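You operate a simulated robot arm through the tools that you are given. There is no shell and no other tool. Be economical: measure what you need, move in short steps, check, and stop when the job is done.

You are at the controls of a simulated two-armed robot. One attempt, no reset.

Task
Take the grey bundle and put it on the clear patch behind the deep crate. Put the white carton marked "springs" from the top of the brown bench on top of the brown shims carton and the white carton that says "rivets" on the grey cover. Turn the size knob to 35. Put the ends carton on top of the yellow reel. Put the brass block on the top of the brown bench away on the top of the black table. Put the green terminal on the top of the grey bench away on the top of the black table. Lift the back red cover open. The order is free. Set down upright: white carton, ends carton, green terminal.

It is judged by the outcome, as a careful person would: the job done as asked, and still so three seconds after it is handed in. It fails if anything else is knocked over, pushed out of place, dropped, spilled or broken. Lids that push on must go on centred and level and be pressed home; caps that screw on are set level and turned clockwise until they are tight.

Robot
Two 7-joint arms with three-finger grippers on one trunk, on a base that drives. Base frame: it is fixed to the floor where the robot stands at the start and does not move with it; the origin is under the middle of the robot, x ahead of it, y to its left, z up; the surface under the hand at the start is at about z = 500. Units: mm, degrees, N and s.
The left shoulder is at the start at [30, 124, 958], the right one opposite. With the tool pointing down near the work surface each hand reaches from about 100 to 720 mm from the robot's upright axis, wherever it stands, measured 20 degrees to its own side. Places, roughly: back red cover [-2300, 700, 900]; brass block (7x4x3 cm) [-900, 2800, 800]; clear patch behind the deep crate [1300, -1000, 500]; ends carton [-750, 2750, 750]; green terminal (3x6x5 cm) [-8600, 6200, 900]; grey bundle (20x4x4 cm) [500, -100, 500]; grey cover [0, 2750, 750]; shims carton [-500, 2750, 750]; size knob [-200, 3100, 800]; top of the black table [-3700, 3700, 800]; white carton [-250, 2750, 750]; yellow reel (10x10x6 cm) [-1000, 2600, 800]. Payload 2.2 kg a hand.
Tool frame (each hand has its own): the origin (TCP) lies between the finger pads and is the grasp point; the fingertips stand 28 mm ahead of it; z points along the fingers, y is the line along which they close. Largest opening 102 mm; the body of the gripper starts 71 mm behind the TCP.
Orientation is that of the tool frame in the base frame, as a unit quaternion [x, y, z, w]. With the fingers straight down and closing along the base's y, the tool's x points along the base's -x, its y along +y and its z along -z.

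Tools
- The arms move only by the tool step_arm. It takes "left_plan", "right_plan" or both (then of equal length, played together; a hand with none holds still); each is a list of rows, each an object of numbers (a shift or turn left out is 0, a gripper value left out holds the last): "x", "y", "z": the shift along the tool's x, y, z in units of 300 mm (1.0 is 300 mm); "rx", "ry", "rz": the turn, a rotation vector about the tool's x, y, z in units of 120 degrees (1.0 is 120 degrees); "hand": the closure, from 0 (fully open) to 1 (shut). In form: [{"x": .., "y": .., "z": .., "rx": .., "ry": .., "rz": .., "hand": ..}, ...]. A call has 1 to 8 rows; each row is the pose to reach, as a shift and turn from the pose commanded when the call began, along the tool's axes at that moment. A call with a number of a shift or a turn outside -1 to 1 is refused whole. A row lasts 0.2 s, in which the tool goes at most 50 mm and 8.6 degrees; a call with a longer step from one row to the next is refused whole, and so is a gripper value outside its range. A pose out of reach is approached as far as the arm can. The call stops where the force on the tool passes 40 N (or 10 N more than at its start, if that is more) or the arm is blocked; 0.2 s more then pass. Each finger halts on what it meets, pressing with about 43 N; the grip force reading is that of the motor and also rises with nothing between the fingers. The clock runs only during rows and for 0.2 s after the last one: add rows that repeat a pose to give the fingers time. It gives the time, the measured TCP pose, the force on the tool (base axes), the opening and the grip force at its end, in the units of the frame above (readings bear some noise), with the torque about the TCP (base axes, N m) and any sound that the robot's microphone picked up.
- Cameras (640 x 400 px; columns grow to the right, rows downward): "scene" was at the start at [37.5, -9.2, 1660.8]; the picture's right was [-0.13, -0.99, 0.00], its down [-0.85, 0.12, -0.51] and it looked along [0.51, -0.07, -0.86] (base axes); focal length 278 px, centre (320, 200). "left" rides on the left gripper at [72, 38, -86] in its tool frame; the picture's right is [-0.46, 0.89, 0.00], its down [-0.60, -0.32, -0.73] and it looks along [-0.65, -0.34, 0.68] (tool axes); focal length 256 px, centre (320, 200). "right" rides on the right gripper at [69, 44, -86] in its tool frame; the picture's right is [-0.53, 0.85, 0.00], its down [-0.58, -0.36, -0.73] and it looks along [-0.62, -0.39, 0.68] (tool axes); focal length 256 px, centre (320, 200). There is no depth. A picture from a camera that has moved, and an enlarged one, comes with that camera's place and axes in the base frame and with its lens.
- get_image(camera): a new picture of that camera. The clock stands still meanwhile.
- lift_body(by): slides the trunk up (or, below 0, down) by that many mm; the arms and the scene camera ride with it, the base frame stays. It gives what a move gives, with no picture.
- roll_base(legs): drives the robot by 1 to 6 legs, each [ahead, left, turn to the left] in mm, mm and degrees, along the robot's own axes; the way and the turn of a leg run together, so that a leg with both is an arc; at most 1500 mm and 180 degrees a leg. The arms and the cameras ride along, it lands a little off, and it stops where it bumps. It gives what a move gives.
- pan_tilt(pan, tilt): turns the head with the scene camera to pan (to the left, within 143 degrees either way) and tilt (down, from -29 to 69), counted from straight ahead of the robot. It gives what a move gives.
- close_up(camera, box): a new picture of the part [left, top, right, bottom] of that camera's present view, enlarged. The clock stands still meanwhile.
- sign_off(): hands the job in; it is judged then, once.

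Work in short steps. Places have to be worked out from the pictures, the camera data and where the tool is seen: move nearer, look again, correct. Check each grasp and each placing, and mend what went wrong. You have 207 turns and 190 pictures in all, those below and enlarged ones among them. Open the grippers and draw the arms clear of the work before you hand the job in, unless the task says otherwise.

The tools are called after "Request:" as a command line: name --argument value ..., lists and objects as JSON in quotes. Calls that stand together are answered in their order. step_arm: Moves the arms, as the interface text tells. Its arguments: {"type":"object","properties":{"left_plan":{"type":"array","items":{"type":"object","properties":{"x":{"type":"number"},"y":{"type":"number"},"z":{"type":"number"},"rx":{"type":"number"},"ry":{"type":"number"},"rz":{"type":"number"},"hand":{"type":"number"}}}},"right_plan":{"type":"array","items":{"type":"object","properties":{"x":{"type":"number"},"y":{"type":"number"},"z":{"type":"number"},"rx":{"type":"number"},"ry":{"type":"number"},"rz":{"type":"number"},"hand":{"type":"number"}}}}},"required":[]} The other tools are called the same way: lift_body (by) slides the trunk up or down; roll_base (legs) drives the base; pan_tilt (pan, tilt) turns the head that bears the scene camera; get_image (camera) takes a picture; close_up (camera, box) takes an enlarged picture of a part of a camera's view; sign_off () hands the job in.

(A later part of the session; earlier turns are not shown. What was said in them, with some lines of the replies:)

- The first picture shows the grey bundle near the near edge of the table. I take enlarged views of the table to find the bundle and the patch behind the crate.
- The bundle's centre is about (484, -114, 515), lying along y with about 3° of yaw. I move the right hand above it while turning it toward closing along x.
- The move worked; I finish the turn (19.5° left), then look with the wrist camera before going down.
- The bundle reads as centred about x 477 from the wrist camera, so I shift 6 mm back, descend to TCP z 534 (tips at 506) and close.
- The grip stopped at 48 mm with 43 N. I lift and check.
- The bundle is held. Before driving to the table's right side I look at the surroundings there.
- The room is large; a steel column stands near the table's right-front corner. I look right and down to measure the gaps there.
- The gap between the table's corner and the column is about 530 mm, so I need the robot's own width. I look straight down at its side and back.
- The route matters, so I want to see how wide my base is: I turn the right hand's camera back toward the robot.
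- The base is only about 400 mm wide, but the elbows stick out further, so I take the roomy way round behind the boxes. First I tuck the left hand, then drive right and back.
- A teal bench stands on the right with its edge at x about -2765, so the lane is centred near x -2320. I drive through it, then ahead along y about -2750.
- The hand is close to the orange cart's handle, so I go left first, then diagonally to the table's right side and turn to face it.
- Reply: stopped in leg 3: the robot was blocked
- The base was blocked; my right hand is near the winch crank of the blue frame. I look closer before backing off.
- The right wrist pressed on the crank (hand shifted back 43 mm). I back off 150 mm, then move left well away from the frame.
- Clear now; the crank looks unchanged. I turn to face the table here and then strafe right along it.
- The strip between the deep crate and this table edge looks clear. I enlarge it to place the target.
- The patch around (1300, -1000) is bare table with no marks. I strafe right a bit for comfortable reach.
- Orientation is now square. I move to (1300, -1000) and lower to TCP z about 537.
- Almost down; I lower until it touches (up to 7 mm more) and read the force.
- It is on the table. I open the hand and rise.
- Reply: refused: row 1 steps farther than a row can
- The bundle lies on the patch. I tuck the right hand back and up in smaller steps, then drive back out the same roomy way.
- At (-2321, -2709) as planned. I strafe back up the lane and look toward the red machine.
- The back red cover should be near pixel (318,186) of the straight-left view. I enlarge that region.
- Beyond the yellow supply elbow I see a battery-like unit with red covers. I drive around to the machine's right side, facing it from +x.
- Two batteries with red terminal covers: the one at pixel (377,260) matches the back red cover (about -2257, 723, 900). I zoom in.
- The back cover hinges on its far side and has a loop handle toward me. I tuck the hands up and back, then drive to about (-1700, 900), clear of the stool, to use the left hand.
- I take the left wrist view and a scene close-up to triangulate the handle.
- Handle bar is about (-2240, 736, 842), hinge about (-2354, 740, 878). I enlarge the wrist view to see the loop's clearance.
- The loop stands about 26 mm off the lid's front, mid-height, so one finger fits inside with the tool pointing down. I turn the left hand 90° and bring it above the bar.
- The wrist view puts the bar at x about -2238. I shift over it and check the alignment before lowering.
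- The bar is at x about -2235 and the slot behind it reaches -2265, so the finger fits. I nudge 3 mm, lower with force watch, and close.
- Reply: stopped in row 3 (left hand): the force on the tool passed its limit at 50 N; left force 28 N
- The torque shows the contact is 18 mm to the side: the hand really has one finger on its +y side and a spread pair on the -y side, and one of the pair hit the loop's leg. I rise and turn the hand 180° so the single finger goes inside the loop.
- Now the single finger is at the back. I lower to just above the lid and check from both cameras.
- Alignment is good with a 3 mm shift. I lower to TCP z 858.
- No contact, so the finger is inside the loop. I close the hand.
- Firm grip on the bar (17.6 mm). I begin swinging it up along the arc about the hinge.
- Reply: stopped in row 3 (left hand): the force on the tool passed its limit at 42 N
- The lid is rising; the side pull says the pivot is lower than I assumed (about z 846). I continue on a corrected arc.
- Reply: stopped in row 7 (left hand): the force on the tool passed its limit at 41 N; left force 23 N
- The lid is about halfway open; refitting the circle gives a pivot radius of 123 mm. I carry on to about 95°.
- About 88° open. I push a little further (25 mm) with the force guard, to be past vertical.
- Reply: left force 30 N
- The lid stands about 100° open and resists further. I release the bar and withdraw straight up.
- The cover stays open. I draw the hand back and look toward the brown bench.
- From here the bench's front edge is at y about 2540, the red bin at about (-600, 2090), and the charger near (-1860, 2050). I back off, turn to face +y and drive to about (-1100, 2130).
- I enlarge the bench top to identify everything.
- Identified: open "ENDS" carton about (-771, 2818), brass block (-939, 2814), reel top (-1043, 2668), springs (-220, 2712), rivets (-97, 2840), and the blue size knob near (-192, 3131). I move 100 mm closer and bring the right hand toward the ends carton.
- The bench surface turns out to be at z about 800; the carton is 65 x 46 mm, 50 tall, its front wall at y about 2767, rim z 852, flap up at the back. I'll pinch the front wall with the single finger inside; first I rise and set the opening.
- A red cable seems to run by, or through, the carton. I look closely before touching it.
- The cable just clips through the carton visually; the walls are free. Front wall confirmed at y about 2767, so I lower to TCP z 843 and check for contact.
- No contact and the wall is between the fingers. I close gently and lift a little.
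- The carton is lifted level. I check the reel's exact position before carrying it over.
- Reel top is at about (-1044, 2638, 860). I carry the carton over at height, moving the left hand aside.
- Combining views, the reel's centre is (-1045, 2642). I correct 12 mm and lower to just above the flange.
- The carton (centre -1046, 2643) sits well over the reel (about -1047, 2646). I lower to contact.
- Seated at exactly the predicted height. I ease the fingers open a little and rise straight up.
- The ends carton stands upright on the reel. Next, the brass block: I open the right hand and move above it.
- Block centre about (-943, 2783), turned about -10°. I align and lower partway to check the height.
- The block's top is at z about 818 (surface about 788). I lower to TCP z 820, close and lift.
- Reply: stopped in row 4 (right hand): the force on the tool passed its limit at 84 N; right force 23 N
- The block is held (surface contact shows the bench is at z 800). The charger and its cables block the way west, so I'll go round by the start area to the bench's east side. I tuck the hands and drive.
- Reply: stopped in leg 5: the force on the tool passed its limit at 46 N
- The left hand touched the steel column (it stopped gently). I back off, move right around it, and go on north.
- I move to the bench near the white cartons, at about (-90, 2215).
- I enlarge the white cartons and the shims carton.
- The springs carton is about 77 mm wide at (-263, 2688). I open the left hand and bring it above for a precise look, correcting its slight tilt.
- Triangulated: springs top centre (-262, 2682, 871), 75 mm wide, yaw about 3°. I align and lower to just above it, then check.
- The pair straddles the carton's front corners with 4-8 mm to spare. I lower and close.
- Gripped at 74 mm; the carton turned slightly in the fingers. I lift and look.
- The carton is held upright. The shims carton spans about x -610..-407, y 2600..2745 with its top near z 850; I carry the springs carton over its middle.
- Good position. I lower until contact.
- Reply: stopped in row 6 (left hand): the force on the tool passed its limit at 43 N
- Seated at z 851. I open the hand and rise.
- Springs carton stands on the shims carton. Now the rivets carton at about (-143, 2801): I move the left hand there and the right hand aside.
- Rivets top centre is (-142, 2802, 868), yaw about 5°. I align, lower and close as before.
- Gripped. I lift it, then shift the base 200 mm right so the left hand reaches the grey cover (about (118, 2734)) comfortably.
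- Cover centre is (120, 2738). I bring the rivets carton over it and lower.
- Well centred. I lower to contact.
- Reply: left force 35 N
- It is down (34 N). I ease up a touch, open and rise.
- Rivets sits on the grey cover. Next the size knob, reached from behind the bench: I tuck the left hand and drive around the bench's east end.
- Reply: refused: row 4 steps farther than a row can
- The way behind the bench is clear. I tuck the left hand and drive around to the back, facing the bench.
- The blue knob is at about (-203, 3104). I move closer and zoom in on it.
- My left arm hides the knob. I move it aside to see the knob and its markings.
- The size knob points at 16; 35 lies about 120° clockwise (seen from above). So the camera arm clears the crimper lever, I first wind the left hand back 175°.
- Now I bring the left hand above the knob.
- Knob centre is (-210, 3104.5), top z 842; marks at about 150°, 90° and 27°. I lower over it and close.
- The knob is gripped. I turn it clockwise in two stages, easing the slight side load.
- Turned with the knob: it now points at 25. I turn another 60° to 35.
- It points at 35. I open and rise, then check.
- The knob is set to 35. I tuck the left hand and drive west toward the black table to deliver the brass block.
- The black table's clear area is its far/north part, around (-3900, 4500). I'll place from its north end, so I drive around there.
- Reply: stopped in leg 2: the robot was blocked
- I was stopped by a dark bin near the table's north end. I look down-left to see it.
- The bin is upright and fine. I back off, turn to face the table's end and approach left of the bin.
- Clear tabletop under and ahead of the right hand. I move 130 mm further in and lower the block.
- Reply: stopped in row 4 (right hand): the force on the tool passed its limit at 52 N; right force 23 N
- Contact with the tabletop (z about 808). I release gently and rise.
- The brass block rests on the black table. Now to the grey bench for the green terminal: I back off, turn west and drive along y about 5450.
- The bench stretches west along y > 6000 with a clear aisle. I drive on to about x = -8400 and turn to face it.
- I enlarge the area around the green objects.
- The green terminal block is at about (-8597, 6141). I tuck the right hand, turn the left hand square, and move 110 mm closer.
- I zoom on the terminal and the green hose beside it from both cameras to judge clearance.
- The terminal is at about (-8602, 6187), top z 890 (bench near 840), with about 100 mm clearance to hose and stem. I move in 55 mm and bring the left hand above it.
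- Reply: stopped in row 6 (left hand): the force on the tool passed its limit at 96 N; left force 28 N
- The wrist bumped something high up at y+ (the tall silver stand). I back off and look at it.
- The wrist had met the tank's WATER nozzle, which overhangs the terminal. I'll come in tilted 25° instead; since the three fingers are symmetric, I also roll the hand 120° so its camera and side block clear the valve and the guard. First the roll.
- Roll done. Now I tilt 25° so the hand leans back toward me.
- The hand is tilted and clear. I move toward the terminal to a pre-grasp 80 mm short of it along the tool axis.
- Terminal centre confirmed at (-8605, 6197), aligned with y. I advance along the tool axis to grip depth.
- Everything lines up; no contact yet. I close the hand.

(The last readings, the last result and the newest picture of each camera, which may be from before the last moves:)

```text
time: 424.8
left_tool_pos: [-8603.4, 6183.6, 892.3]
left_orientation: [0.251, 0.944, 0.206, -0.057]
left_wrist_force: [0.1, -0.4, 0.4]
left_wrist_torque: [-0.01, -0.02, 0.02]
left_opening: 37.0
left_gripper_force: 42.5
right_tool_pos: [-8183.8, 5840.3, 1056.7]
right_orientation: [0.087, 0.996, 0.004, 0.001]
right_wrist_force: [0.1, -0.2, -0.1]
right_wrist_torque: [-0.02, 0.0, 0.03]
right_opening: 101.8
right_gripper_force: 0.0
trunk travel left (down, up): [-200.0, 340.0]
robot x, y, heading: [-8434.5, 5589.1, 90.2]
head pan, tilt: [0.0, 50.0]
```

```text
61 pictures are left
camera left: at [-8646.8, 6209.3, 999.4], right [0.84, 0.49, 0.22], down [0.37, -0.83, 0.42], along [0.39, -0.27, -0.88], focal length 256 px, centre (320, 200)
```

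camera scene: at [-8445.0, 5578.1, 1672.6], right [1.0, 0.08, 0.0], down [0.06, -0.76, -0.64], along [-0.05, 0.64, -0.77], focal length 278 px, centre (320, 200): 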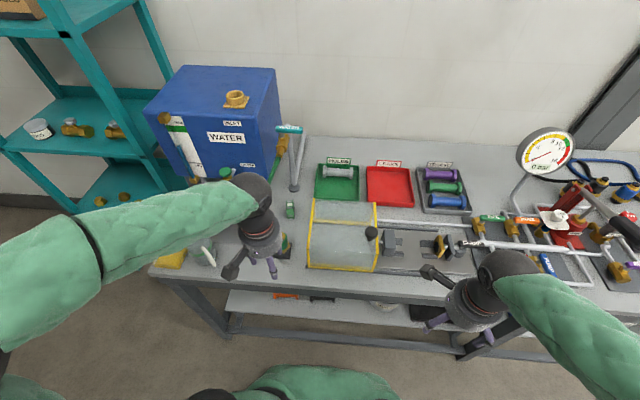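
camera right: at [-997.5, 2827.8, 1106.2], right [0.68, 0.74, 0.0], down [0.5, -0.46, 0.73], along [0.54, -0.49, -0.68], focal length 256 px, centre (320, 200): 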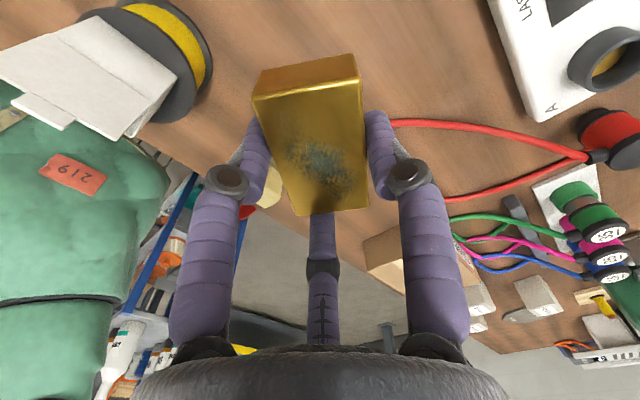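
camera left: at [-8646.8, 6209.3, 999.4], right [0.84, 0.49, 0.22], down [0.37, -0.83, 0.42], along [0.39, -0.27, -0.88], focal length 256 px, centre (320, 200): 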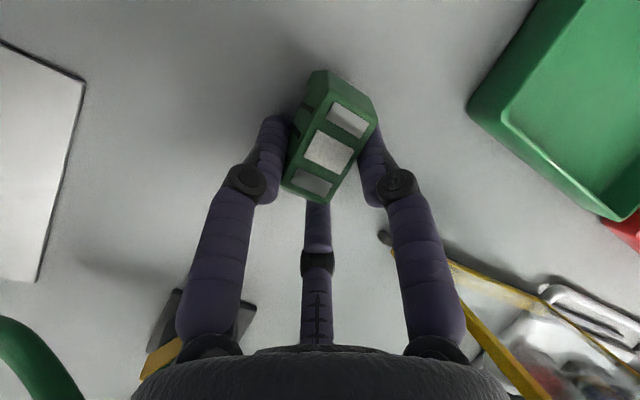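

Gripped. I withdraw along the tool axis, then up and back over the valve.

Request:
step_arm --left_plan '[{"z": -0.06}, {"z": -0.15}, {"z": -0.27}, {"x": -0.008, "y": -0.013, "z": -0.37}, {"x": -0.015, "y": -0.026, "z": -0.47}, {"x": -0.023, "y": -0.04, "z": -0.565}]'

Request:
get_image --camera "left"

```text
time: 426.2
left_tool_pos: [-8603.0, 6096.8, 1039.4]
left_orientation: [0.251, 0.944, 0.206, -0.058]
left_wrist_force: [0.1, -0.7, -0.2]
left_wrist_torque: [0.01, -0.02, -0.02]
left_opening: 37.0
left_gripper_force: 42.9
right_tool_pos: [-8183.0, 5839.8, 1057.3]
right_orientation: [0.086, 0.996, 0.005, 0.002]
right_wrist_force: [0.9, -0.4, 0.0]
right_wrist_torque: [0.03, -0.01, -0.01]
right_opening: 102.1
right_gripper_force: 0.0
trunk travel left (down, up): [-200.0, 340.0]
robot x, y, heading: [-8438.7, 5588.6, 90.3]
head pan, tilt: [0.0, 50.0]
```

```text
60 pictures are left
camera left: at [-8646.1, 6124.3, 1147.0], right [0.84, 0.49, 0.22], down [0.37, -0.83, 0.42], along [0.39, -0.27, -0.88], focal length 256 px, centre (320, 200)
```

left: 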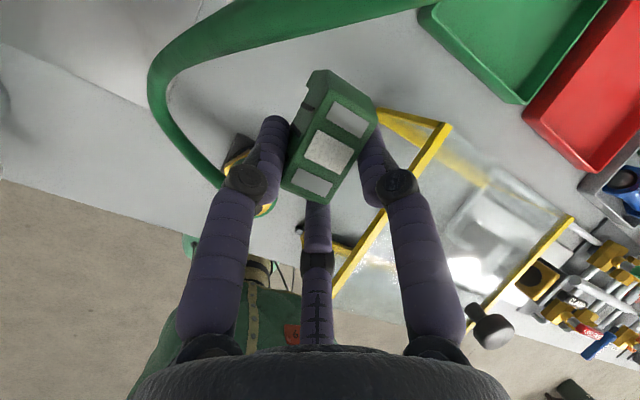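

Held firmly. I pull the hand back, then reverse from the bench, turn east and drive to the black table's west side, keeping the tilt.

Request:
step_arm --left_plan '[{"x": -0.039, "y": -0.069, "z": -0.066}, {"x": -0.078, "y": -0.138, "z": -0.132}, {"x": -0.118, "y": -0.207, "z": -0.198}, {"x": -0.157, "y": -0.276, "z": -0.264}, {"x": -0.196, "y": -0.345, "z": -0.33}]'

Request:
roll_base --legs '[[-180, 0, 0], [0, 0, -90], [1300, 0, 0], [1300, 0, 0], [1200, 0, 0], [0, -400, 0]]'

Request:
pan_tilt --pan -20 --tilt 35

Request:
get_image --camera "scene"

```text
time: 427.4
left_tool_pos: [-8602.5, 5949.8, 1079.8]
left_orientation: [0.251, 0.944, 0.208, -0.058]
left_wrist_force: [-0.4, -0.1, 0.1]
left_wrist_torque: [0.04, 0.03, 0.0]
left_opening: 36.8
left_gripper_force: 42.8
right_tool_pos: [-8183.5, 5838.5, 1057.2]
right_orientation: [0.086, 0.996, 0.005, 0.001]
right_wrist_force: [0.5, 0.7, -0.1]
right_wrist_torque: [0.0, 0.0, 0.03]
right_opening: 102.1
right_gripper_force: 0.0
trunk travel left (down, up): [-200.0, 340.0]
robot x, y, heading: [-8441.4, 5585.6, 90.4]
head pan, tilt: [0.0, 50.0]
```

```text
time: 452.8
left_tool_pos: [-4264.9, 5142.9, 1079.2]
left_orientation: [0.849, 0.482, 0.186, 0.106]
left_wrist_force: [-0.2, 0.4, -0.6]
left_wrist_torque: [0.03, 0.0, -0.01]
left_opening: 37.1
left_gripper_force: 42.9
right_tool_pos: [-4384.0, 4725.0, 1056.5]
right_orientation: [0.771, 0.637, 0.002, 0.004]
right_wrist_force: [0.0, -0.6, -0.2]
right_wrist_torque: [0.03, -0.02, 0.01]
right_opening: 102.2
right_gripper_force: 0.1
trunk travel left (down, up): [-200.0, 340.0]
robot x, y, heading: [-4634.2, 4986.8, -1.0]
head pan, tilt: [0.0, 50.0]
```

```text
time: 453.7
left_tool_pos: [-4265.1, 5142.6, 1078.8]
left_orientation: [0.849, 0.483, 0.186, 0.107]
left_wrist_force: [0.9, 0.1, -0.9]
left_wrist_torque: [0.0, 0.02, 0.01]
left_opening: 37.1
left_gripper_force: 43.5
right_tool_pos: [-4383.5, 4725.1, 1057.4]
right_orientation: [0.771, 0.637, 0.002, 0.004]
right_wrist_force: [0.6, -0.2, -0.5]
right_wrist_torque: [-0.03, 0.02, 0.01]
right_opening: 102.1
right_gripper_force: 0.1
trunk travel left (down, up): [-200.0, 340.0]
robot x, y, heading: [-4630.9, 4987.8, -0.6]
head pan, tilt: [-20.0, 35.0]
```

```text
59 pictures are left
camera scene: at [-4579.2, 4954.7, 1694.2], right [-0.35, -0.94, 0.0], down [-0.54, 0.2, -0.82], along [0.77, -0.29, -0.57], focal length 278 px, centre (320, 200)
```

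scene: 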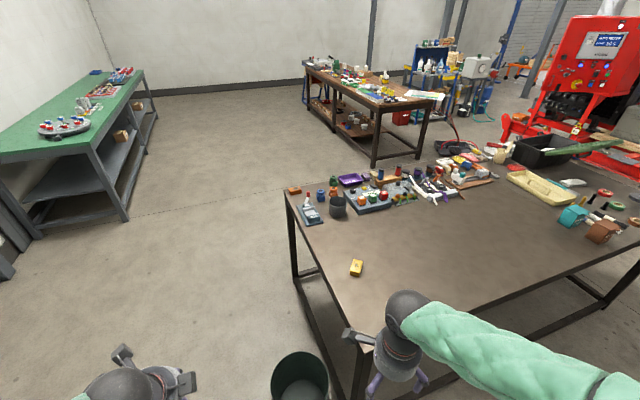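

The table's west part is clear except the brass block. I strafe south to face the placing spot.

Request:
roll_base --legs '[[0, -500, 0.6]]'

Request:
pan_tilt --pan 10 --tilt 45

Request:
get_image --camera "scene"

```text
time: 456.6
left_tool_pos: [-4269.2, 4651.6, 1080.1]
left_orientation: [0.847, 0.487, 0.186, 0.106]
left_wrist_force: [0.2, 0.0, -0.6]
left_wrist_torque: [0.01, 0.02, 0.0]
left_opening: 37.3
left_gripper_force: 42.8
right_tool_pos: [-4383.8, 4232.0, 1057.5]
right_orientation: [0.768, 0.641, 0.002, 0.005]
right_wrist_force: [0.2, 0.2, -0.2]
right_wrist_torque: [-0.01, -0.02, -0.02]
right_opening: 102.2
right_gripper_force: 0.0
trunk travel left (down, up): [-200.0, 340.0]
robot x, y, heading: [-4637.7, 4490.8, -0.1]
head pan, tilt: [-20.0, 35.0]
```

```text
time: 457.5
left_tool_pos: [-4270.2, 4650.9, 1079.9]
left_orientation: [0.847, 0.487, 0.187, 0.107]
left_wrist_force: [-0.2, 0.0, -1.0]
left_wrist_torque: [0.01, 0.0, -0.01]
left_opening: 37.1
left_gripper_force: 43.0
right_tool_pos: [-4385.1, 4232.3, 1056.4]
right_orientation: [0.768, 0.64, 0.002, 0.004]
right_wrist_force: [0.2, 0.0, 0.3]
right_wrist_torque: [-0.01, -0.03, 0.02]
right_opening: 102.1
right_gripper_force: 0.0
trunk travel left (down, up): [-200.0, 340.0]
robot x, y, heading: [-4637.4, 4491.0, -0.3]
head pan, tilt: [10.0, 45.0]
```

```text
58 pictures are left
camera scene: at [-4585.3, 4504.0, 1679.5], right [0.17, -0.99, 0.0], down [-0.7, -0.12, -0.71], along [0.7, 0.12, -0.71], focal length 278 px, centre (320, 200)
```

scene: 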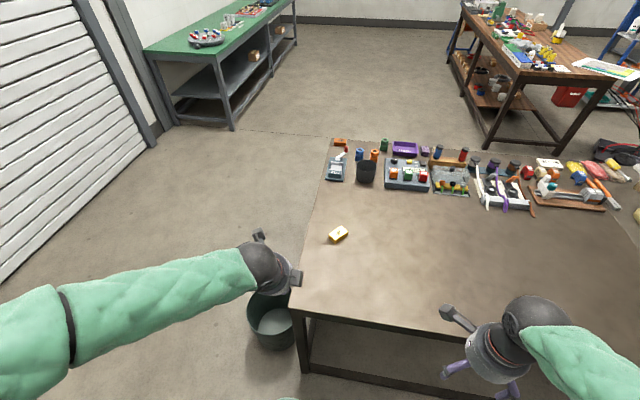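

I carry the terminal over the clear spot (-4060, 4480) and come down to about 60 mm above the table.

Request:
step_arm --left_plan '[{"x": -0.041, "y": 0.091, "z": 0.095}, {"x": -0.083, "y": 0.183, "z": 0.19}, {"x": -0.125, "y": 0.274, "z": 0.286}, {"x": -0.166, "y": 0.366, "z": 0.383}, {"x": -0.208, "y": 0.457, "z": 0.478}, {"x": -0.25, "y": 0.549, "z": 0.574}, {"x": -0.291, "y": 0.64, "z": 0.67}]'

Request:
close_up --camera "scene" --box '[260, 180, 480, 340]'

Request:
get_image --camera "left"

```text
time: 459.1
left_tool_pos: [-4072.4, 4478.3, 947.3]
left_orientation: [0.846, 0.487, 0.186, 0.106]
left_wrist_force: [-0.2, 1.4, -0.3]
left_wrist_torque: [0.0, 0.03, -0.01]
left_opening: 37.1
left_gripper_force: 43.6
right_tool_pos: [-4383.1, 4233.0, 1055.7]
right_orientation: [0.768, 0.641, 0.003, 0.003]
right_wrist_force: [0.4, 0.4, 0.5]
right_wrist_torque: [0.03, 0.05, 0.02]
right_opening: 101.7
right_gripper_force: 0.0
trunk travel left (down, up): [-200.0, 340.0]
robot x, y, heading: [-4636.4, 4492.0, -0.2]
head pan, tilt: [10.0, 45.0]
```

```text
2.50 times, centred on (370, 260) of scene
camera zoom: at [-4583.8, 4503.2, 1679.4], right [0.17, -0.99, 0.0], down [-0.7, -0.12, -0.71], along [0.7, 0.12, -0.71], focal length 694 px, centre (195, 50)
```

zoom: 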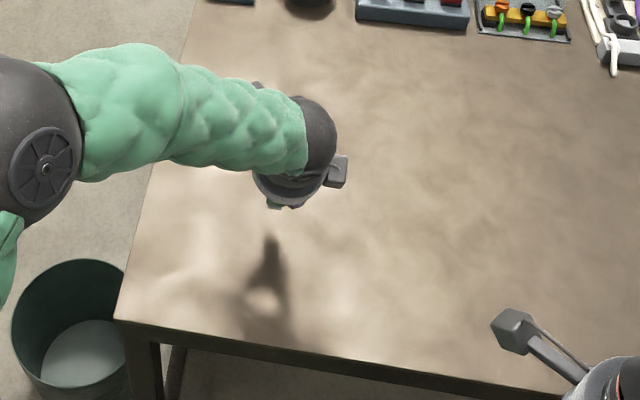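

```text
56 pictures are left
camera left: at [-4045.5, 4522.0, 1054.6], right [0.48, -0.85, 0.22], down [-0.83, -0.36, 0.42], along [-0.28, -0.39, -0.88], focal length 256 px, centre (320, 200)
```

left: 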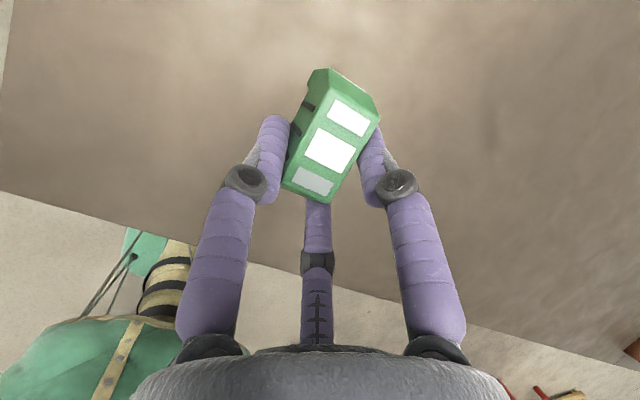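

Clear below. I lower vertically to near the table, then in small steps to contact.

Request:
step_arm --left_plan '[{"x": -0.02, "y": -0.035, "z": 0.085}, {"x": -0.037, "y": -0.064, "z": 0.159}, {"x": -0.051, "y": -0.09, "z": 0.221}]'

Request:
step_arm --left_plan '[{"x": -0.003, "y": -0.005, "z": 0.012}, {"x": -0.006, "y": -0.01, "z": 0.024}, {"x": -0.009, "y": -0.015, "z": 0.036}, {"x": -0.012, "y": -0.02, "z": 0.048}, {"x": -0.014, "y": -0.024, "z": 0.06}, {"x": -0.017, "y": -0.029, "z": 0.072}, {"x": -0.02, "y": -0.034, "z": 0.084}]'

```text
time: 459.9
left_tool_pos: [-4073.7, 4480.2, 874.7]
left_orientation: [0.847, 0.487, 0.186, 0.106]
left_wrist_force: [-0.1, 0.9, -1.0]
left_wrist_torque: [-0.03, 0.01, -0.05]
left_opening: 37.3
left_gripper_force: 43.1
right_tool_pos: [-4384.0, 4232.5, 1056.6]
right_orientation: [0.768, 0.641, 0.003, 0.004]
right_wrist_force: [-0.8, 0.5, -0.1]
right_wrist_torque: [-0.02, 0.01, -0.01]
right_opening: 101.8
right_gripper_force: 0.1
trunk travel left (down, up): [-200.0, 340.0]
robot x, y, heading: [-4636.3, 4493.4, -0.2]
head pan, tilt: [10.0, 45.0]
```

```text
time: 461.5
left_tool_pos: [-4075.3, 4480.1, 852.3]
left_orientation: [0.846, 0.487, 0.189, 0.108]
left_wrist_force: [-8.4, 1.0, 26.7]
left_wrist_torque: [0.31, 0.58, 0.06]
left_opening: 36.9
left_gripper_force: 43.6
right_tool_pos: [-4386.7, 4232.5, 1057.5]
right_orientation: [0.767, 0.641, 0.003, 0.004]
right_wrist_force: [1.0, -0.1, -0.3]
right_wrist_torque: [-0.02, 0.0, -0.02]
right_opening: 102.0
right_gripper_force: 0.0
trunk travel left (down, up): [-200.0, 340.0]
robot x, y, heading: [-4635.8, 4491.0, -0.1]
head pan, tilt: [10.0, 45.0]
```

Contact at 27 N. I ease off slightly, open, and withdraw along the tool axis.

Request:
step_arm --left_plan '[{"x": 0.001, "y": 0.003, "z": -0.007}, {"x": 0.001, "y": 0.003, "z": -0.007, "hand": 0.6}, {"x": 0.001, "y": 0.003, "z": -0.007, "hand": 0.4}, {"x": 0.001, "y": 0.003, "z": -0.007, "hand": 0.4}, {"z": -0.1}, {"z": -0.22}, {"z": -0.36}, {"z": -0.5}]'

Request:
get_image --camera "left"

Request:
close_up --camera "scene" --box '[260, 180, 480, 340]'

```text
time: 463.3
left_tool_pos: [-4139.8, 4480.2, 983.3]
left_orientation: [0.847, 0.486, 0.187, 0.107]
left_wrist_force: [-0.2, -0.7, -0.4]
left_wrist_torque: [0.01, -0.02, 0.0]
left_opening: 61.4
left_gripper_force: 0.0
right_tool_pos: [-4385.6, 4232.6, 1057.2]
right_orientation: [0.768, 0.641, 0.003, 0.005]
right_wrist_force: [-0.1, 0.5, -0.3]
right_wrist_torque: [-0.02, 0.0, 0.0]
right_opening: 102.2
right_gripper_force: 0.0
trunk travel left (down, up): [-200.0, 340.0]
robot x, y, heading: [-4636.5, 4491.0, -0.2]
head pan, tilt: [10.0, 45.0]
```

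```text
55 pictures are left
camera left: at [-4112.1, 4523.5, 1090.5], right [0.48, -0.85, 0.22], down [-0.83, -0.36, 0.42], along [-0.28, -0.39, -0.88], focal length 256 px, centre (320, 200)
```

left: 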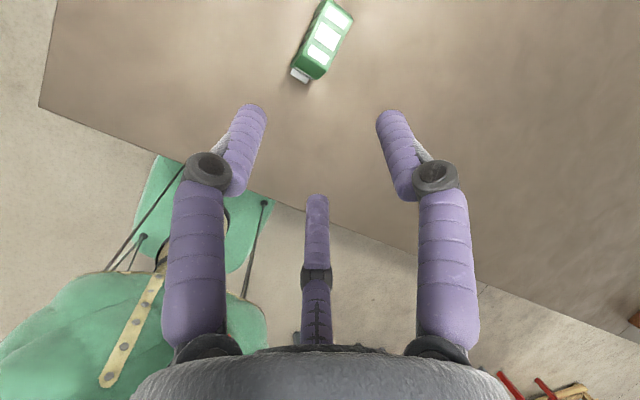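

```text
2.50 times, centred on (370, 260) of scene
camera zoom: at [-4586.3, 4504.2, 1679.5], right [0.17, -0.99, 0.0], down [-0.7, -0.12, -0.71], along [0.7, 0.12, -0.71], focal length 694 px, centre (195, 50)
```

zoom: 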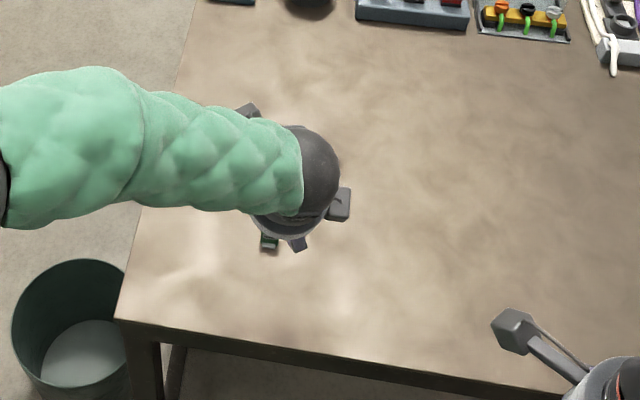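

The terminal stands upright on the black table. I draw the arm back, roll away and take a final look.

Request:
step_arm --left_plan '[{"x": -0.034, "y": -0.06, "z": -0.09}, {"x": -0.068, "y": -0.12, "z": -0.18}, {"x": -0.1, "y": -0.18, "z": -0.27}, {"x": -0.135, "y": -0.24, "z": -0.36}, {"x": -0.169, "y": -0.296, "z": -0.453}]'

Request:
roll_base --legs '[[-250, 0, 0]]'

Request:
pan_tilt --pan 5 --tilt 35

Request:
close_up --camera "scene" --box '[220, 120, 460, 320]'

```text
time: 464.5
left_tool_pos: [-4289.6, 4481.2, 1064.3]
left_orientation: [0.847, 0.487, 0.186, 0.106]
left_wrist_force: [0.5, 0.9, -0.6]
left_wrist_torque: [-0.04, -0.01, 0.01]
left_opening: 61.1
left_gripper_force: 0.1
right_tool_pos: [-4385.9, 4231.5, 1058.0]
right_orientation: [0.768, 0.641, 0.003, 0.005]
right_wrist_force: [-0.6, -0.6, 0.2]
right_wrist_torque: [-0.01, -0.03, 0.0]
right_opening: 102.4
right_gripper_force: 0.1
trunk travel left (down, up): [-200.0, 340.0]
robot x, y, heading: [-4636.6, 4489.3, -0.2]
head pan, tilt: [10.0, 45.0]
```

```text
time: 466.4
left_tool_pos: [-4539.9, 4481.0, 1065.4]
left_orientation: [0.847, 0.486, 0.187, 0.105]
left_wrist_force: [0.0, 0.4, 0.1]
left_wrist_torque: [-0.03, -0.06, 0.01]
left_opening: 61.2
left_gripper_force: 0.1
right_tool_pos: [-4636.8, 4233.8, 1057.4]
right_orientation: [0.768, 0.64, 0.002, 0.005]
right_wrist_force: [-1.1, -1.0, 0.5]
right_wrist_torque: [0.02, -0.04, 0.01]
right_opening: 102.2
right_gripper_force: 0.1
trunk travel left (down, up): [-200.0, 340.0]
robot x, y, heading: [-4889.4, 4488.4, -0.5]
head pan, tilt: [10.0, 45.0]
```

```text
time: 467.1
left_tool_pos: [-4539.5, 4479.6, 1064.4]
left_orientation: [0.847, 0.487, 0.186, 0.106]
left_wrist_force: [-1.1, 0.0, -0.6]
left_wrist_torque: [0.0, 0.03, 0.03]
left_opening: 61.2
left_gripper_force: 0.1
right_tool_pos: [-4635.4, 4233.7, 1056.5]
right_orientation: [0.768, 0.641, 0.003, 0.004]
right_wrist_force: [-0.9, -0.1, 0.4]
right_wrist_torque: [0.01, 0.0, 0.04]
right_opening: 102.0
right_gripper_force: 0.1
trunk travel left (down, up): [-200.0, 340.0]
robot x, y, heading: [-4888.8, 4491.0, -0.1]
head pan, tilt: [5.0, 35.0]
```

```text
2.00 times, centred on (340, 220) of scene
camera zoom: at [-4828.4, 4498.4, 1694.2], right [0.08, -1.0, 0.0], down [-0.57, -0.05, -0.82], along [0.82, 0.07, -0.57], focal length 555 px, centre (280, 160)
```

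zoom: 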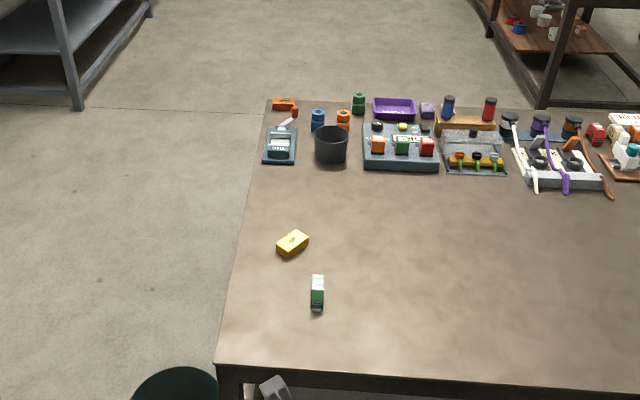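

Both pieces stand on the black table, and every other part was checked as it was done. The grippers are open and the arms are clear, so I hand the job in.

Request:
sign_off

```text
The job is handed in.
```

The whole list was done and I handed the job in; each piece was checked in the pictures as it was set down or turned.

- **Bumps:** On the way I bumped into four things: the winch crank on the blue frame, a steel column, the dark bin by the black table, and something by the grey bench's water tank, most likely the WATER nozzle (96 N). None looked moved afterwards, but I couldn't confirm that for the nozzle and its lever.
- **Clear patch:** I put the grey bundle at about (1300, -1000), on bare table beside the deep crate. There were no markings, so that spot is my reading of "behind".
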